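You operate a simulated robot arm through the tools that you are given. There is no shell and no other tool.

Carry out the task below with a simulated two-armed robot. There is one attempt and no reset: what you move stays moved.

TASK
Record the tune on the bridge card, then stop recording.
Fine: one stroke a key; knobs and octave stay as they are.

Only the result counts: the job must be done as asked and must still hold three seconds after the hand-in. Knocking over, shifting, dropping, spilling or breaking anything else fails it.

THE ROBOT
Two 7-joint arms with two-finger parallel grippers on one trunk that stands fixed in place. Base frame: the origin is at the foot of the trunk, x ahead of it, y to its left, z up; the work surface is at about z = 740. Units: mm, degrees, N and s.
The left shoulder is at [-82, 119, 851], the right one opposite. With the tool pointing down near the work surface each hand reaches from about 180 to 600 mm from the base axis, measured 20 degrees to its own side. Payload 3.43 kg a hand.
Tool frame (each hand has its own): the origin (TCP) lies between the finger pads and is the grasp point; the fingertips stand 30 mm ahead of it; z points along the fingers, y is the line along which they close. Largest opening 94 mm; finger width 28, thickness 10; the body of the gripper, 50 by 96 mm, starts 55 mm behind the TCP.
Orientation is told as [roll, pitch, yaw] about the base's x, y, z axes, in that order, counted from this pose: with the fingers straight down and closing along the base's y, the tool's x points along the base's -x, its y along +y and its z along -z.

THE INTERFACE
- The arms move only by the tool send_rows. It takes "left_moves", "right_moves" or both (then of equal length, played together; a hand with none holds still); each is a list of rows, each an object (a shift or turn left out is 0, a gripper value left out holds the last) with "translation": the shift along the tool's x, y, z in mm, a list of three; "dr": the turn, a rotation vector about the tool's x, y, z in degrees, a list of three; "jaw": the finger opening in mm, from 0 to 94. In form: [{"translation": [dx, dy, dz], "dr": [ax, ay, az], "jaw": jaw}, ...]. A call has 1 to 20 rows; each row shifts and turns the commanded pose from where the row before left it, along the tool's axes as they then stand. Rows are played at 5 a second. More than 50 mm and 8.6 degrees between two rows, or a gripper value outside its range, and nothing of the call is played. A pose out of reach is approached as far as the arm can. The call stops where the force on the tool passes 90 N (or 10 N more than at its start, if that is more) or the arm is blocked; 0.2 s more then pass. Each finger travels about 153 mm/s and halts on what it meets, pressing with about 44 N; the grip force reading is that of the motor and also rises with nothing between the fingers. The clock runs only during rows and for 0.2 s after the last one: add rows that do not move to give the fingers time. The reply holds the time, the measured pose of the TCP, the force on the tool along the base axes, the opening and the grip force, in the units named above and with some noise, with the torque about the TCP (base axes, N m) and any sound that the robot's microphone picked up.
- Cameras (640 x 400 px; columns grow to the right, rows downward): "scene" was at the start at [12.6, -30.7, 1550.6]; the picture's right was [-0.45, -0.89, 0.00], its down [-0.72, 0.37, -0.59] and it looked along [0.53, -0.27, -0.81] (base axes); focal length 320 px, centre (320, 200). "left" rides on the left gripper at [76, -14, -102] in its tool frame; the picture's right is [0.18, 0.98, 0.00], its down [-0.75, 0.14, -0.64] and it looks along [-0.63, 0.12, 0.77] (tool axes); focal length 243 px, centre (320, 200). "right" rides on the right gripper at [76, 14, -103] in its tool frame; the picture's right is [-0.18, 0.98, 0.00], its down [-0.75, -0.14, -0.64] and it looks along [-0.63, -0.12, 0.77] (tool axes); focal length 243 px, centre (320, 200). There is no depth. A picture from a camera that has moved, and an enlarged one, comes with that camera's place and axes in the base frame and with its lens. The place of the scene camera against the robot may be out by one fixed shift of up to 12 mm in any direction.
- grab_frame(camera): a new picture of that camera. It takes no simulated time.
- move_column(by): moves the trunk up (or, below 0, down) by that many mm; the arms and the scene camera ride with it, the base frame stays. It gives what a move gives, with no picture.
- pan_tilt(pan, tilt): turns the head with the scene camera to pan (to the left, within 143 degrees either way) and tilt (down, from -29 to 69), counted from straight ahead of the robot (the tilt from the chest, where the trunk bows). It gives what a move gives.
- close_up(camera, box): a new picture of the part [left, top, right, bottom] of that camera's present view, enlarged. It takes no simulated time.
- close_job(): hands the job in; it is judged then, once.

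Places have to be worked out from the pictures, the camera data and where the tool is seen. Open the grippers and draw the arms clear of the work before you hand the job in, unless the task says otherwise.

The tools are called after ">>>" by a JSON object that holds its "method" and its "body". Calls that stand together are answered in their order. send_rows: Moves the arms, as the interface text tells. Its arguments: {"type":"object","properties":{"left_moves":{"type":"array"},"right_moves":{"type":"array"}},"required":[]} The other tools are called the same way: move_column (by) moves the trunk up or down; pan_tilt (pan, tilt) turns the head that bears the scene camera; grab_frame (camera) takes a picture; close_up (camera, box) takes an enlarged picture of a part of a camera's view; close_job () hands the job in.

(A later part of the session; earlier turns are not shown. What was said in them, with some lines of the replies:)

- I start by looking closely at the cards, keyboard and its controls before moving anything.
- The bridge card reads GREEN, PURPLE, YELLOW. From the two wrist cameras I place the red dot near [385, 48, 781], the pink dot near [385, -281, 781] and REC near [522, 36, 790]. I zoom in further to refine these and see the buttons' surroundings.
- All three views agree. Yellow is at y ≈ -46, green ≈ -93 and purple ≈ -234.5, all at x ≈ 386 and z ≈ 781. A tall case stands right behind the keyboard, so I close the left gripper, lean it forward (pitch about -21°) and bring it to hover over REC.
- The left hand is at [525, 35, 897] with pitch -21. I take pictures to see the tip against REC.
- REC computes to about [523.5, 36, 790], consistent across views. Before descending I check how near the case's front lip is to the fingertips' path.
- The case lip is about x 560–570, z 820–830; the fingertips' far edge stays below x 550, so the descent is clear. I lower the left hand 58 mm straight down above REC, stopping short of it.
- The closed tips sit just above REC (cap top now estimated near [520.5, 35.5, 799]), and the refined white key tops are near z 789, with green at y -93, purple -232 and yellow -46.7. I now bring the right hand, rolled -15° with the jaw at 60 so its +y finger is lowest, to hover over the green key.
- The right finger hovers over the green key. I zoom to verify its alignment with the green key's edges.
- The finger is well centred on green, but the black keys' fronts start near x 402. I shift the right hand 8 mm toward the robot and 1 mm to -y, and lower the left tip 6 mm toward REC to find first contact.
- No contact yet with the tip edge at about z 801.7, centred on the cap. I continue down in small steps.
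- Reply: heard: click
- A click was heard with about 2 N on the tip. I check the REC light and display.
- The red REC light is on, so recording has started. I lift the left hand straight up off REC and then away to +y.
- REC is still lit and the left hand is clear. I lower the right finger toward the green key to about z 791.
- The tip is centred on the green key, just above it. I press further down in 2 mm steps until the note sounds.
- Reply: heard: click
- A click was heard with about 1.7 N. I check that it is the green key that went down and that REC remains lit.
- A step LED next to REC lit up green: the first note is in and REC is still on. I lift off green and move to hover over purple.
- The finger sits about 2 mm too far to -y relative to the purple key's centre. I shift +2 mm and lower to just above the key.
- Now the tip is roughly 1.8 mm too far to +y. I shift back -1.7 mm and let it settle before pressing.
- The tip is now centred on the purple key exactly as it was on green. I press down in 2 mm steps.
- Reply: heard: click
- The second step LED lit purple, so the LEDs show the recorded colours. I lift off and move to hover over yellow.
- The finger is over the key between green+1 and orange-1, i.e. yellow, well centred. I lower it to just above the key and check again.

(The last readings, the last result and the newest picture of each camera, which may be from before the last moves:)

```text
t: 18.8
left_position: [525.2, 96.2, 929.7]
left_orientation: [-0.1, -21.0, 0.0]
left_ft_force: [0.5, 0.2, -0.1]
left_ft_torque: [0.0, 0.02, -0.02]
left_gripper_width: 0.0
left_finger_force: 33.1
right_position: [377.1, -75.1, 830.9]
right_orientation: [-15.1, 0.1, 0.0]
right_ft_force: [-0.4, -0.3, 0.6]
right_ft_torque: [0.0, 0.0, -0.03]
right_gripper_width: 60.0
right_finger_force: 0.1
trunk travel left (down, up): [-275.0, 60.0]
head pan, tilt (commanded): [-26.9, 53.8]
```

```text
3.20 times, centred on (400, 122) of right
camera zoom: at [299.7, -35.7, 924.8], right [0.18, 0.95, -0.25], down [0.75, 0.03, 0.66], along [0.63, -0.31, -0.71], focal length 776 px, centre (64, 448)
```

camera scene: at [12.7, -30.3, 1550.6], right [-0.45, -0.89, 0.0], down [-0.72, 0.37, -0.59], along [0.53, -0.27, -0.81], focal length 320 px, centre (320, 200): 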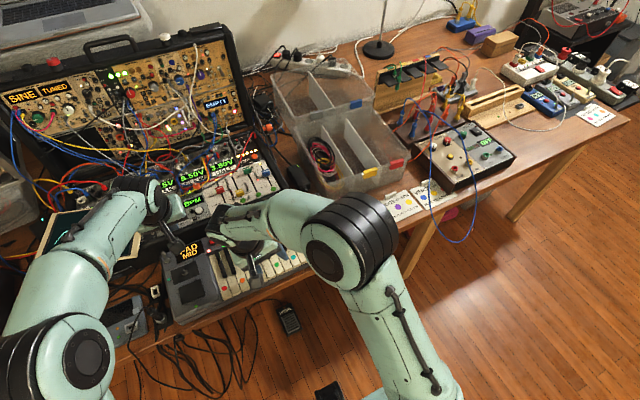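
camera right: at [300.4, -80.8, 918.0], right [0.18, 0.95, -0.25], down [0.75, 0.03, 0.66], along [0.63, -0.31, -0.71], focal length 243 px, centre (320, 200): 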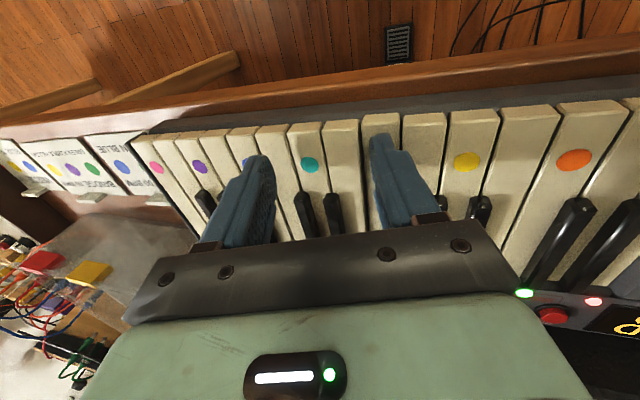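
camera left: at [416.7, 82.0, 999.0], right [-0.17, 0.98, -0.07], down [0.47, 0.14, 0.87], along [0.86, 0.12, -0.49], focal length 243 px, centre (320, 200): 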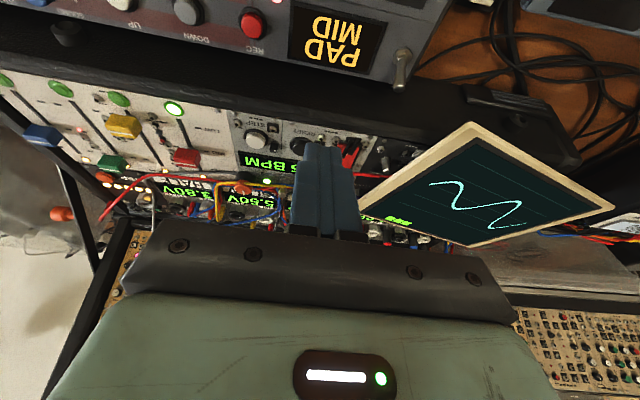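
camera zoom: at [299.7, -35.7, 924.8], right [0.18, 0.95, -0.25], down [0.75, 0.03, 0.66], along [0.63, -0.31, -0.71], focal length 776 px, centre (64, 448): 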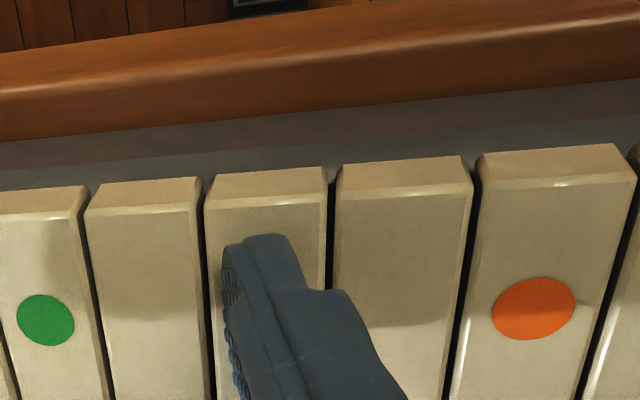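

The tip is within about 1 mm of the yellow key's centre. I press it with a 0.7 mm correction to +y.

>>> {"method": "send_rows", "body": {"right_moves": [{"translation": [0, 1.2, 1.75]}, {"translation": [0, 0.52, 1.93]}, {"translation": [0, 0.52, 1.93]}]}}

>>> {"method": "close_up", "body": {"camera": "right", "box": [300, 60, 500, 185]}}

>>> {"method": "close_up", "body": {"camera": "left", "box": [0, 0, 320, 200]}}

```text
t: 19.6
left_position: [523.5, 95.9, 930.2]
left_orientation: [0.0, -21.0, 0.0]
left_ft_force: [0.2, -0.2, 0.2]
left_ft_torque: [0.04, 0.0, -0.03]
left_gripper_width: 0.1
left_finger_force: 32.8
right_position: [376.2, -75.0, 828.3]
right_orientation: [-15.0, 0.1, 0.0]
right_ft_force: [0.0, 0.4, 0.2]
right_ft_torque: [0.02, -0.01, -0.03]
right_gripper_width: 59.9
right_finger_force: 0.1
trunk travel left (down, up): [-275.0, 60.0]
head pan, tilt (commanded): [-26.9, 53.8]
```

```text
3.20 times, centred on (400, 122) of right
camera zoom: at [299.7, -34.6, 920.5], right [0.18, 0.95, -0.25], down [0.75, 0.03, 0.66], along [0.63, -0.31, -0.71], focal length 776 px, centre (64, 448)
```

zoom: 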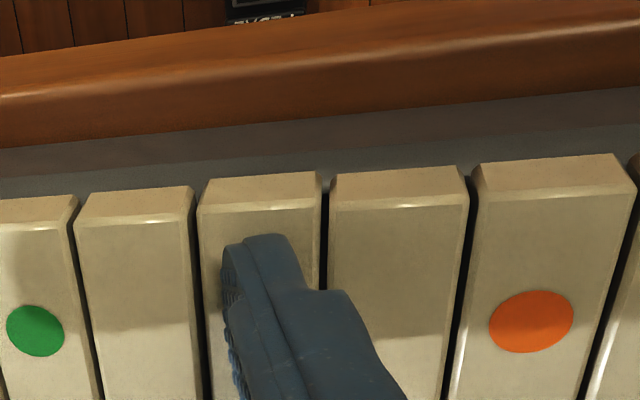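

```text
2.00 times, centred on (160, 100) of left
camera zoom: at [416.7, 81.9, 999.0], right [-0.17, 0.98, -0.07], down [0.47, 0.14, 0.87], along [0.86, 0.12, -0.49], focal length 485 px, centre (640, 400)
```

zoom: 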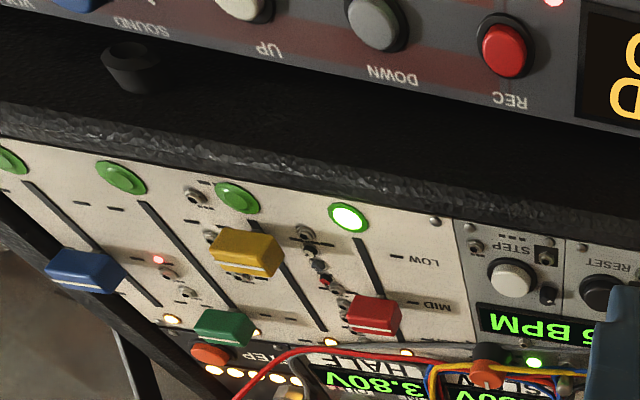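

No click yet; the hand stopped at z 828, slightly higher than where the others sounded. I continue down 3 mm.

>>> {"method": "send_rows", "body": {"right_moves": [{"translation": [0, 0.39, 1.45]}, {"translation": [0, 0.39, 1.45]}]}}

>>> {"method": "close_up", "body": {"camera": "right", "box": [300, 60, 500, 185]}}

>>> {"method": "grab_frame", "body": {"camera": "right"}}

```text
t: 20.2
left_position: [524.8, 96.9, 929.6]
left_orientation: [-0.1, -21.0, -0.1]
left_ft_force: [-0.2, -0.7, 0.6]
left_ft_torque: [-0.01, 0.01, -0.02]
left_gripper_width: 0.0
left_finger_force: 32.9
right_position: [377.2, -74.5, 823.3]
right_orientation: [-15.0, 0.0, -0.1]
right_ft_force: [-0.7, -0.4, 1.6]
right_ft_torque: [0.01, 0.0, 0.03]
right_gripper_width: 59.3
right_finger_force: 0.1
trunk travel left (down, up): [-275.0, 60.0]
head pan, tilt (commanded): [-26.9, 53.8]
heard: click
```

```text
3.20 times, centred on (400, 122) of right
camera zoom: at [299.9, -33.7, 917.2], right [0.18, 0.95, -0.25], down [0.75, 0.03, 0.66], along [0.63, -0.31, -0.71], focal length 776 px, centre (64, 448)
```

zoom: 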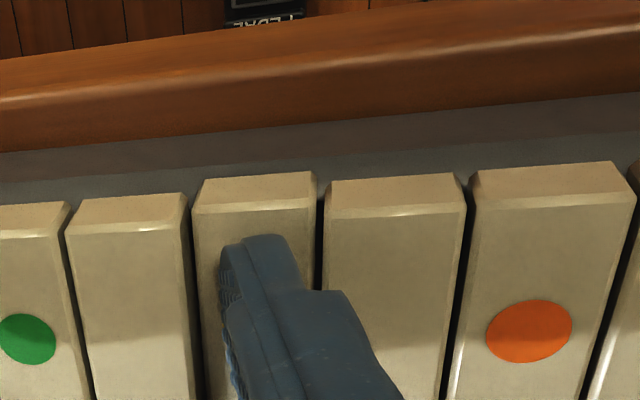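

```text
taken
camera right: at [299.9, -33.7, 917.2], right [0.18, 0.95, -0.25], down [0.75, 0.03, 0.66], along [0.63, -0.31, -0.71], focal length 243 px, centre (320, 200)
```

right: 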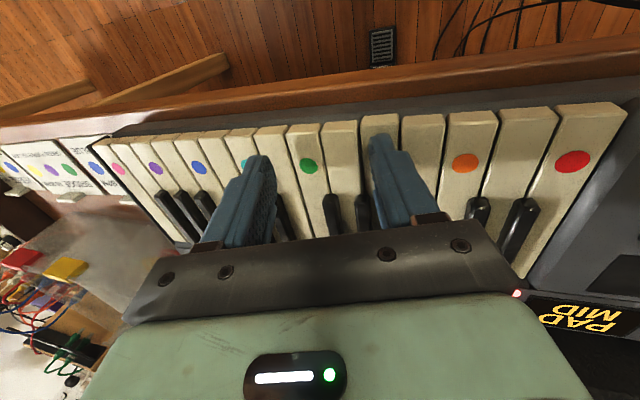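

The click came for yellow. I lift the right hand off and draw it up and away to -y, then check the step LEDs.

>>> {"method": "send_rows", "body": {"right_moves": [{"translation": [0, -2.07, -7.73]}, {"translation": [0, -6.5, -24.1]}, {"translation": [0, -10.36, -38.6]}, {"translation": [0, -38.6, 10.4]}, {"translation": [0, -38.6, 10.4]}, {"translation": [0, -38.6, 10.4]}, {"translation": [0, -38.6, 10.4]}, {"translation": [0, -10.36, -38.6]}, {"translation": [0, -10.36, -38.6]}, {}]}}

>>> {"method": "close_up", "body": {"camera": "scene", "box": [150, 190, 350, 315]}}

>>> {"method": "close_up", "body": {"camera": "left", "box": [0, 0, 320, 200]}}

```text
t: 22.4
left_position: [525.1, 96.9, 930.1]
left_orientation: [0.0, -21.0, 0.0]
left_ft_force: [0.7, 0.0, -0.4]
left_ft_torque: [0.04, 0.05, -0.03]
left_gripper_width: 0.0
left_finger_force: 32.8
right_position: [373.2, -235.6, 976.5]
right_orientation: [-15.1, 0.1, -0.1]
right_ft_force: [0.4, 0.0, -0.3]
right_ft_torque: [0.06, -0.02, 0.02]
right_gripper_width: 59.8
right_finger_force: 0.0
trunk travel left (down, up): [-275.0, 60.0]
head pan, tilt (commanded): [-26.9, 53.8]
```

```text
3.20 times, centred on (250, 252) of scene
camera zoom: at [12.8, -30.5, 1550.6], right [-0.45, -0.89, 0.0], down [-0.72, 0.37, -0.59], along [0.53, -0.27, -0.81], focal length 1023 px, centre (544, 32)
```

zoom: 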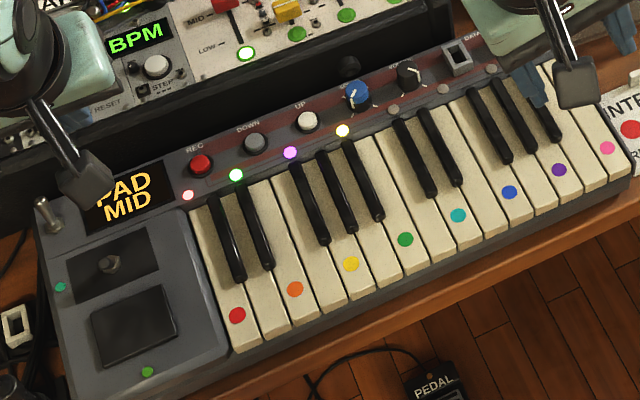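

```text
2.00 times, centred on (160, 100) of left
camera zoom: at [416.8, 82.0, 998.9], right [-0.17, 0.98, -0.07], down [0.47, 0.14, 0.87], along [0.86, 0.12, -0.49], focal length 485 px, centre (640, 400)
```

zoom: 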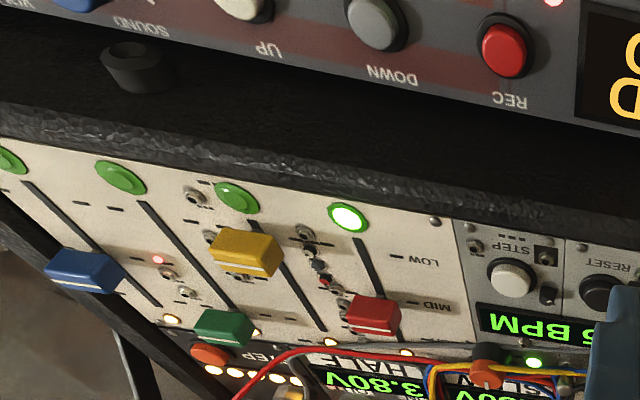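

The step LEDs show green, purple, yellow in order, with REC still lit. I bring the left hand back over REC by the reverse path, stopping about 10 mm above the pressed height.

>>> {"method": "send_rows", "body": {"left_moves": [{"translation": [0, -25, 0]}, {"translation": [0, -25, 0]}, {"translation": [5, -10, 13]}, {"translation": [10, 0, 26]}, {"translation": [10, 0, 26]}, {"translation": [7.16, 0, 18.7]}, {}, {}]}}

>>> {"method": "close_up", "body": {"camera": "left", "box": [240, 60, 480, 210]}}

```text
t: 24.2
left_position: [525.9, 36.9, 841.1]
left_orientation: [0.0, -21.0, 0.1]
left_ft_force: [0.0, -0.6, 0.9]
left_ft_torque: [-0.01, 0.0, -0.02]
left_gripper_width: 0.1
left_finger_force: 33.4
right_position: [375.2, -235.2, 976.3]
right_orientation: [-14.9, 0.0, 0.0]
right_ft_force: [0.5, 0.8, 1.5]
right_ft_torque: [0.03, 0.02, 0.0]
right_gripper_width: 59.9
right_finger_force: 0.2
trunk travel left (down, up): [-275.0, 60.0]
head pan, tilt (commanded): [-26.9, 53.8]
```

```text
2.67 times, centred on (360, 135) of left
camera zoom: at [417.6, 22.5, 910.0], right [-0.17, 0.98, -0.07], down [0.47, 0.14, 0.87], along [0.86, 0.12, -0.49], focal length 647 px, centre (213, 373)
```

zoom: 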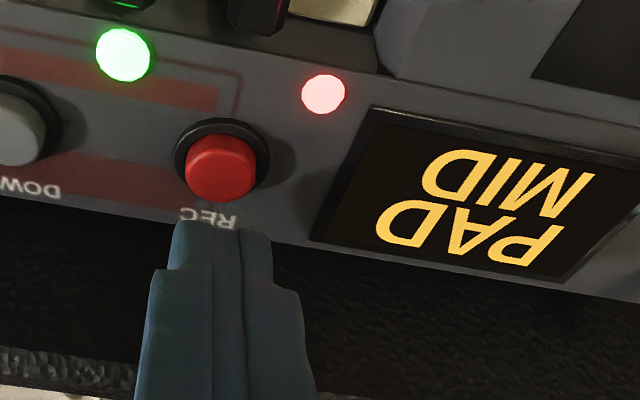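

The tip is aligned over REC. I nudge 1.5 mm toward the robot and lower to just above the previous click height.

>>> {"method": "send_rows", "body": {"left_moves": [{"translation": [2.83, 0, 3.2]}, {"translation": [0.72, 0, 1.87]}, {}]}}

```text
t: 25.0
left_position: [522.6, 37.4, 835.2]
left_orientation: [0.0, -21.0, 0.0]
left_ft_force: [0.3, 0.1, -0.7]
left_ft_torque: [-0.01, -0.02, 0.0]
left_gripper_width: 0.0
left_finger_force: 33.3
right_position: [374.5, -234.1, 976.9]
right_orientation: [-15.0, 0.1, 0.0]
right_ft_force: [0.7, -0.2, -0.1]
right_ft_torque: [-0.03, 0.02, 0.04]
right_gripper_width: 60.1
right_finger_force: 0.0
trunk travel left (down, up): [-275.0, 60.0]
head pan, tilt (commanded): [-26.9, 53.8]
```

No contact yet at z 835. I press the last millimetres in small steps until the click.

>>> {"method": "send_rows", "body": {"left_moves": [{"translation": [0.54, 0, 1.4]}, {"translation": [0.54, 0, 1.4]}, {}]}}

>>> {"method": "close_up", "body": {"camera": "left", "box": [240, 60, 480, 210]}}

```text
t: 25.8
left_position: [522.4, 36.8, 833.6]
left_orientation: [-0.1, -21.0, -0.1]
left_ft_force: [-0.2, -0.8, 0.4]
left_ft_torque: [-0.02, 0.0, 0.0]
left_gripper_width: 0.1
left_finger_force: 33.1
right_position: [374.3, -234.4, 975.5]
right_orientation: [-15.0, 0.0, 0.1]
right_ft_force: [0.1, 0.0, 0.2]
right_ft_torque: [0.0, -0.02, -0.02]
right_gripper_width: 60.2
right_finger_force: 0.1
trunk travel left (down, up): [-275.0, 60.0]
head pan, tilt (commanded): [-26.9, 53.8]
```

```text
2.67 times, centred on (360, 135) of left
camera zoom: at [415.6, 23.4, 902.4], right [-0.17, 0.98, -0.07], down [0.47, 0.14, 0.87], along [0.86, 0.12, -0.49], focal length 647 px, centre (213, 373)
```

zoom: 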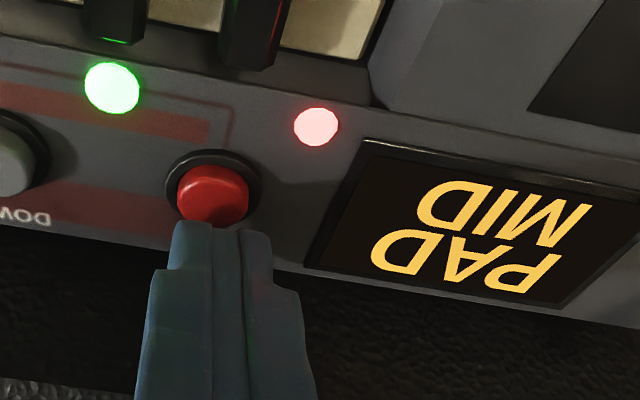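

No click yet and REC is still lit. I go down another 1–2 mm.

>>> {"method": "send_rows", "body": {"left_moves": [{"translation": [0.36, 0, 0.94]}, {"translation": [0.36, 0, 0.94]}]}}

>>> {"method": "close_up", "body": {"camera": "left", "box": [240, 60, 480, 210]}}

```text
t: 26.4
left_position: [524.3, 38.0, 831.8]
left_orientation: [0.0, -21.0, 0.0]
left_ft_force: [-0.6, 0.3, 1.5]
left_ft_torque: [0.01, 0.05, 0.04]
left_gripper_width: 0.0
left_finger_force: 32.9
right_position: [375.1, -233.3, 976.9]
right_orientation: [-15.0, 0.0, 0.0]
right_ft_force: [-0.5, -0.9, -0.7]
right_ft_torque: [-0.02, 0.02, 0.01]
right_gripper_width: 60.1
right_finger_force: 0.0
trunk travel left (down, up): [-275.0, 60.0]
head pan, tilt (commanded): [-26.9, 53.8]
heard: click
```

```text
2.67 times, centred on (360, 135) of left
camera zoom: at [415.9, 23.5, 900.9], right [-0.17, 0.98, -0.07], down [0.47, 0.14, 0.87], along [0.86, 0.12, -0.49], focal length 647 px, centre (213, 373)
```

zoom: 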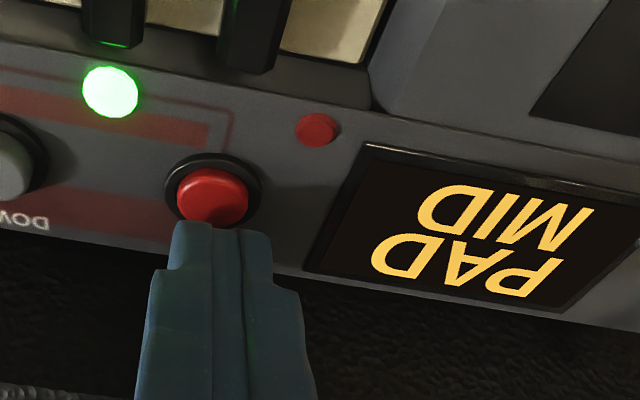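

The click came and the REC light is off with the notes still shown. I lift the left hand straight up off the button, then draw both arms back and open the grippers.

>>> {"method": "send_rows", "body": {"left_moves": [{"translation": [-3.6, 0, -9.3]}, {"translation": [-7.16, 0, -18.7]}, {"translation": [-10, 0, -26]}, {"translation": [-10, 0, -26]}, {"translation": [-5, 0, -13]}, {"translation": [0, 0, -40]}, {"translation": [0, 0, -40]}, {"translation": [0, 0, -40]}, {"translation": [0, 0, -40]}, {"jaw": 90}, {}, {}, {}], "right_moves": [{}, {}, {}, {}, {}, {"translation": [0, -7, -25]}, {"translation": [0, -7, -25]}, {"translation": [0, -7, -25]}, {}, {"jaw": 90}, {}, {}, {}]}}

>>> {"method": "grab_frame", "body": {"camera": "scene"}}

>>> {"method": "close_up", "body": {"camera": "scene", "box": [150, 190, 350, 315]}}

>>> {"method": "grab_frame", "body": {"camera": "right"}}

```text
t: 29.2
left_position: [461.9, 36.2, 1079.3]
left_orientation: [0.1, -21.0, 0.0]
left_ft_force: [0.2, -0.1, -0.4]
left_ft_torque: [-0.03, -0.01, -0.03]
left_gripper_width: 90.0
left_finger_force: 0.0
right_position: [377.3, -234.7, 1054.0]
right_orientation: [-15.0, 0.0, 0.0]
right_ft_force: [0.6, 0.1, 0.4]
right_ft_torque: [0.03, -0.01, -0.01]
right_gripper_width: 90.0
right_finger_force: 0.1
trunk travel left (down, up): [-275.0, 60.0]
head pan, tilt (commanded): [-26.9, 53.8]
```

```text
taken
camera scene: at [12.5, -30.7, 1550.6], right [-0.45, -0.89, 0.0], down [-0.72, 0.37, -0.59], along [0.53, -0.27, -0.81], focal length 320 px, centre (320, 200)
```

scene: 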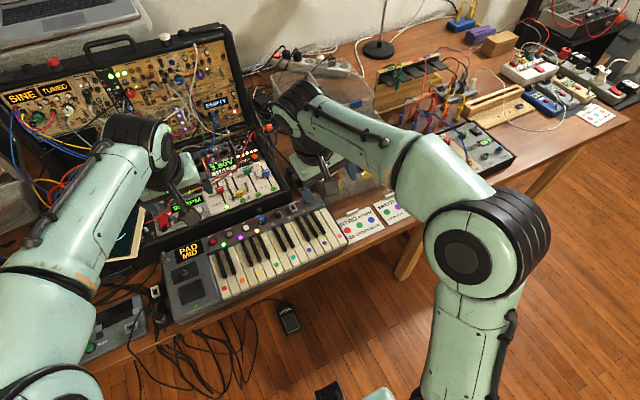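

```text
3.20 times, centred on (250, 252) of scene
camera zoom: at [12.5, -30.7, 1550.6], right [-0.45, -0.89, 0.0], down [-0.72, 0.37, -0.59], along [0.53, -0.27, -0.81], focal length 1023 px, centre (544, 32)
```

zoom: 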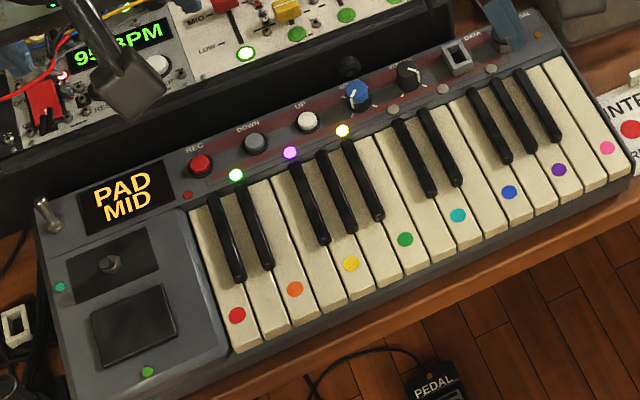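

```text
taken
camera right: at [299.8, -194.2, 1148.5], right [0.18, 0.95, -0.25], down [0.75, 0.03, 0.66], along [0.63, -0.31, -0.71], focal length 243 px, centre (320, 200)
```

right: 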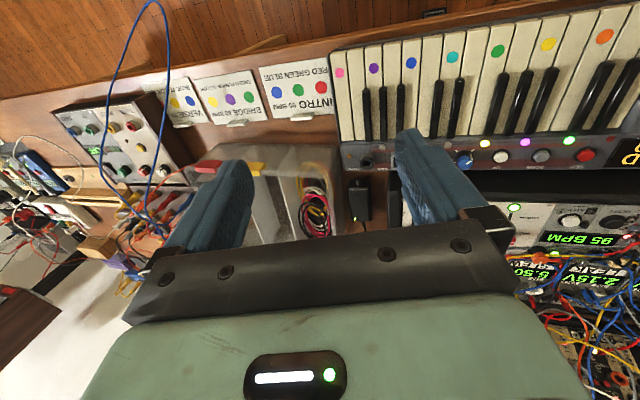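

The REC light is out, and the step LEDs read green, purple, yellow. The display still shows PAD MID, the knobs are untouched, and both arms are clear with grippers open, so I hand in the job.

>>> {"method": "close_job", "body": {}}

```text
The job is handed in.
```

I recorded the bridge card's tune — green, purple, yellow — with one stroke on each key, then stopped the recording.

- **Recording:** the step lights next to REC show green, purple and yellow in that order. The red REC light came on with the first press and went out with the last.
- **Left alone:** the display still reads PAD MID, so the octave is unchanged. I did not touch the knobs. The card says 80 BPM and the tempo display reads 95 BPM; I left it there because you asked for the knobs to stay as they are. I played the notes slowly, not in time to either.
- **Arms:** both grippers are open and drawn up clear of the table, and I saw nothing moved or knocked over. The job is handed in, with no verdict shown yet.
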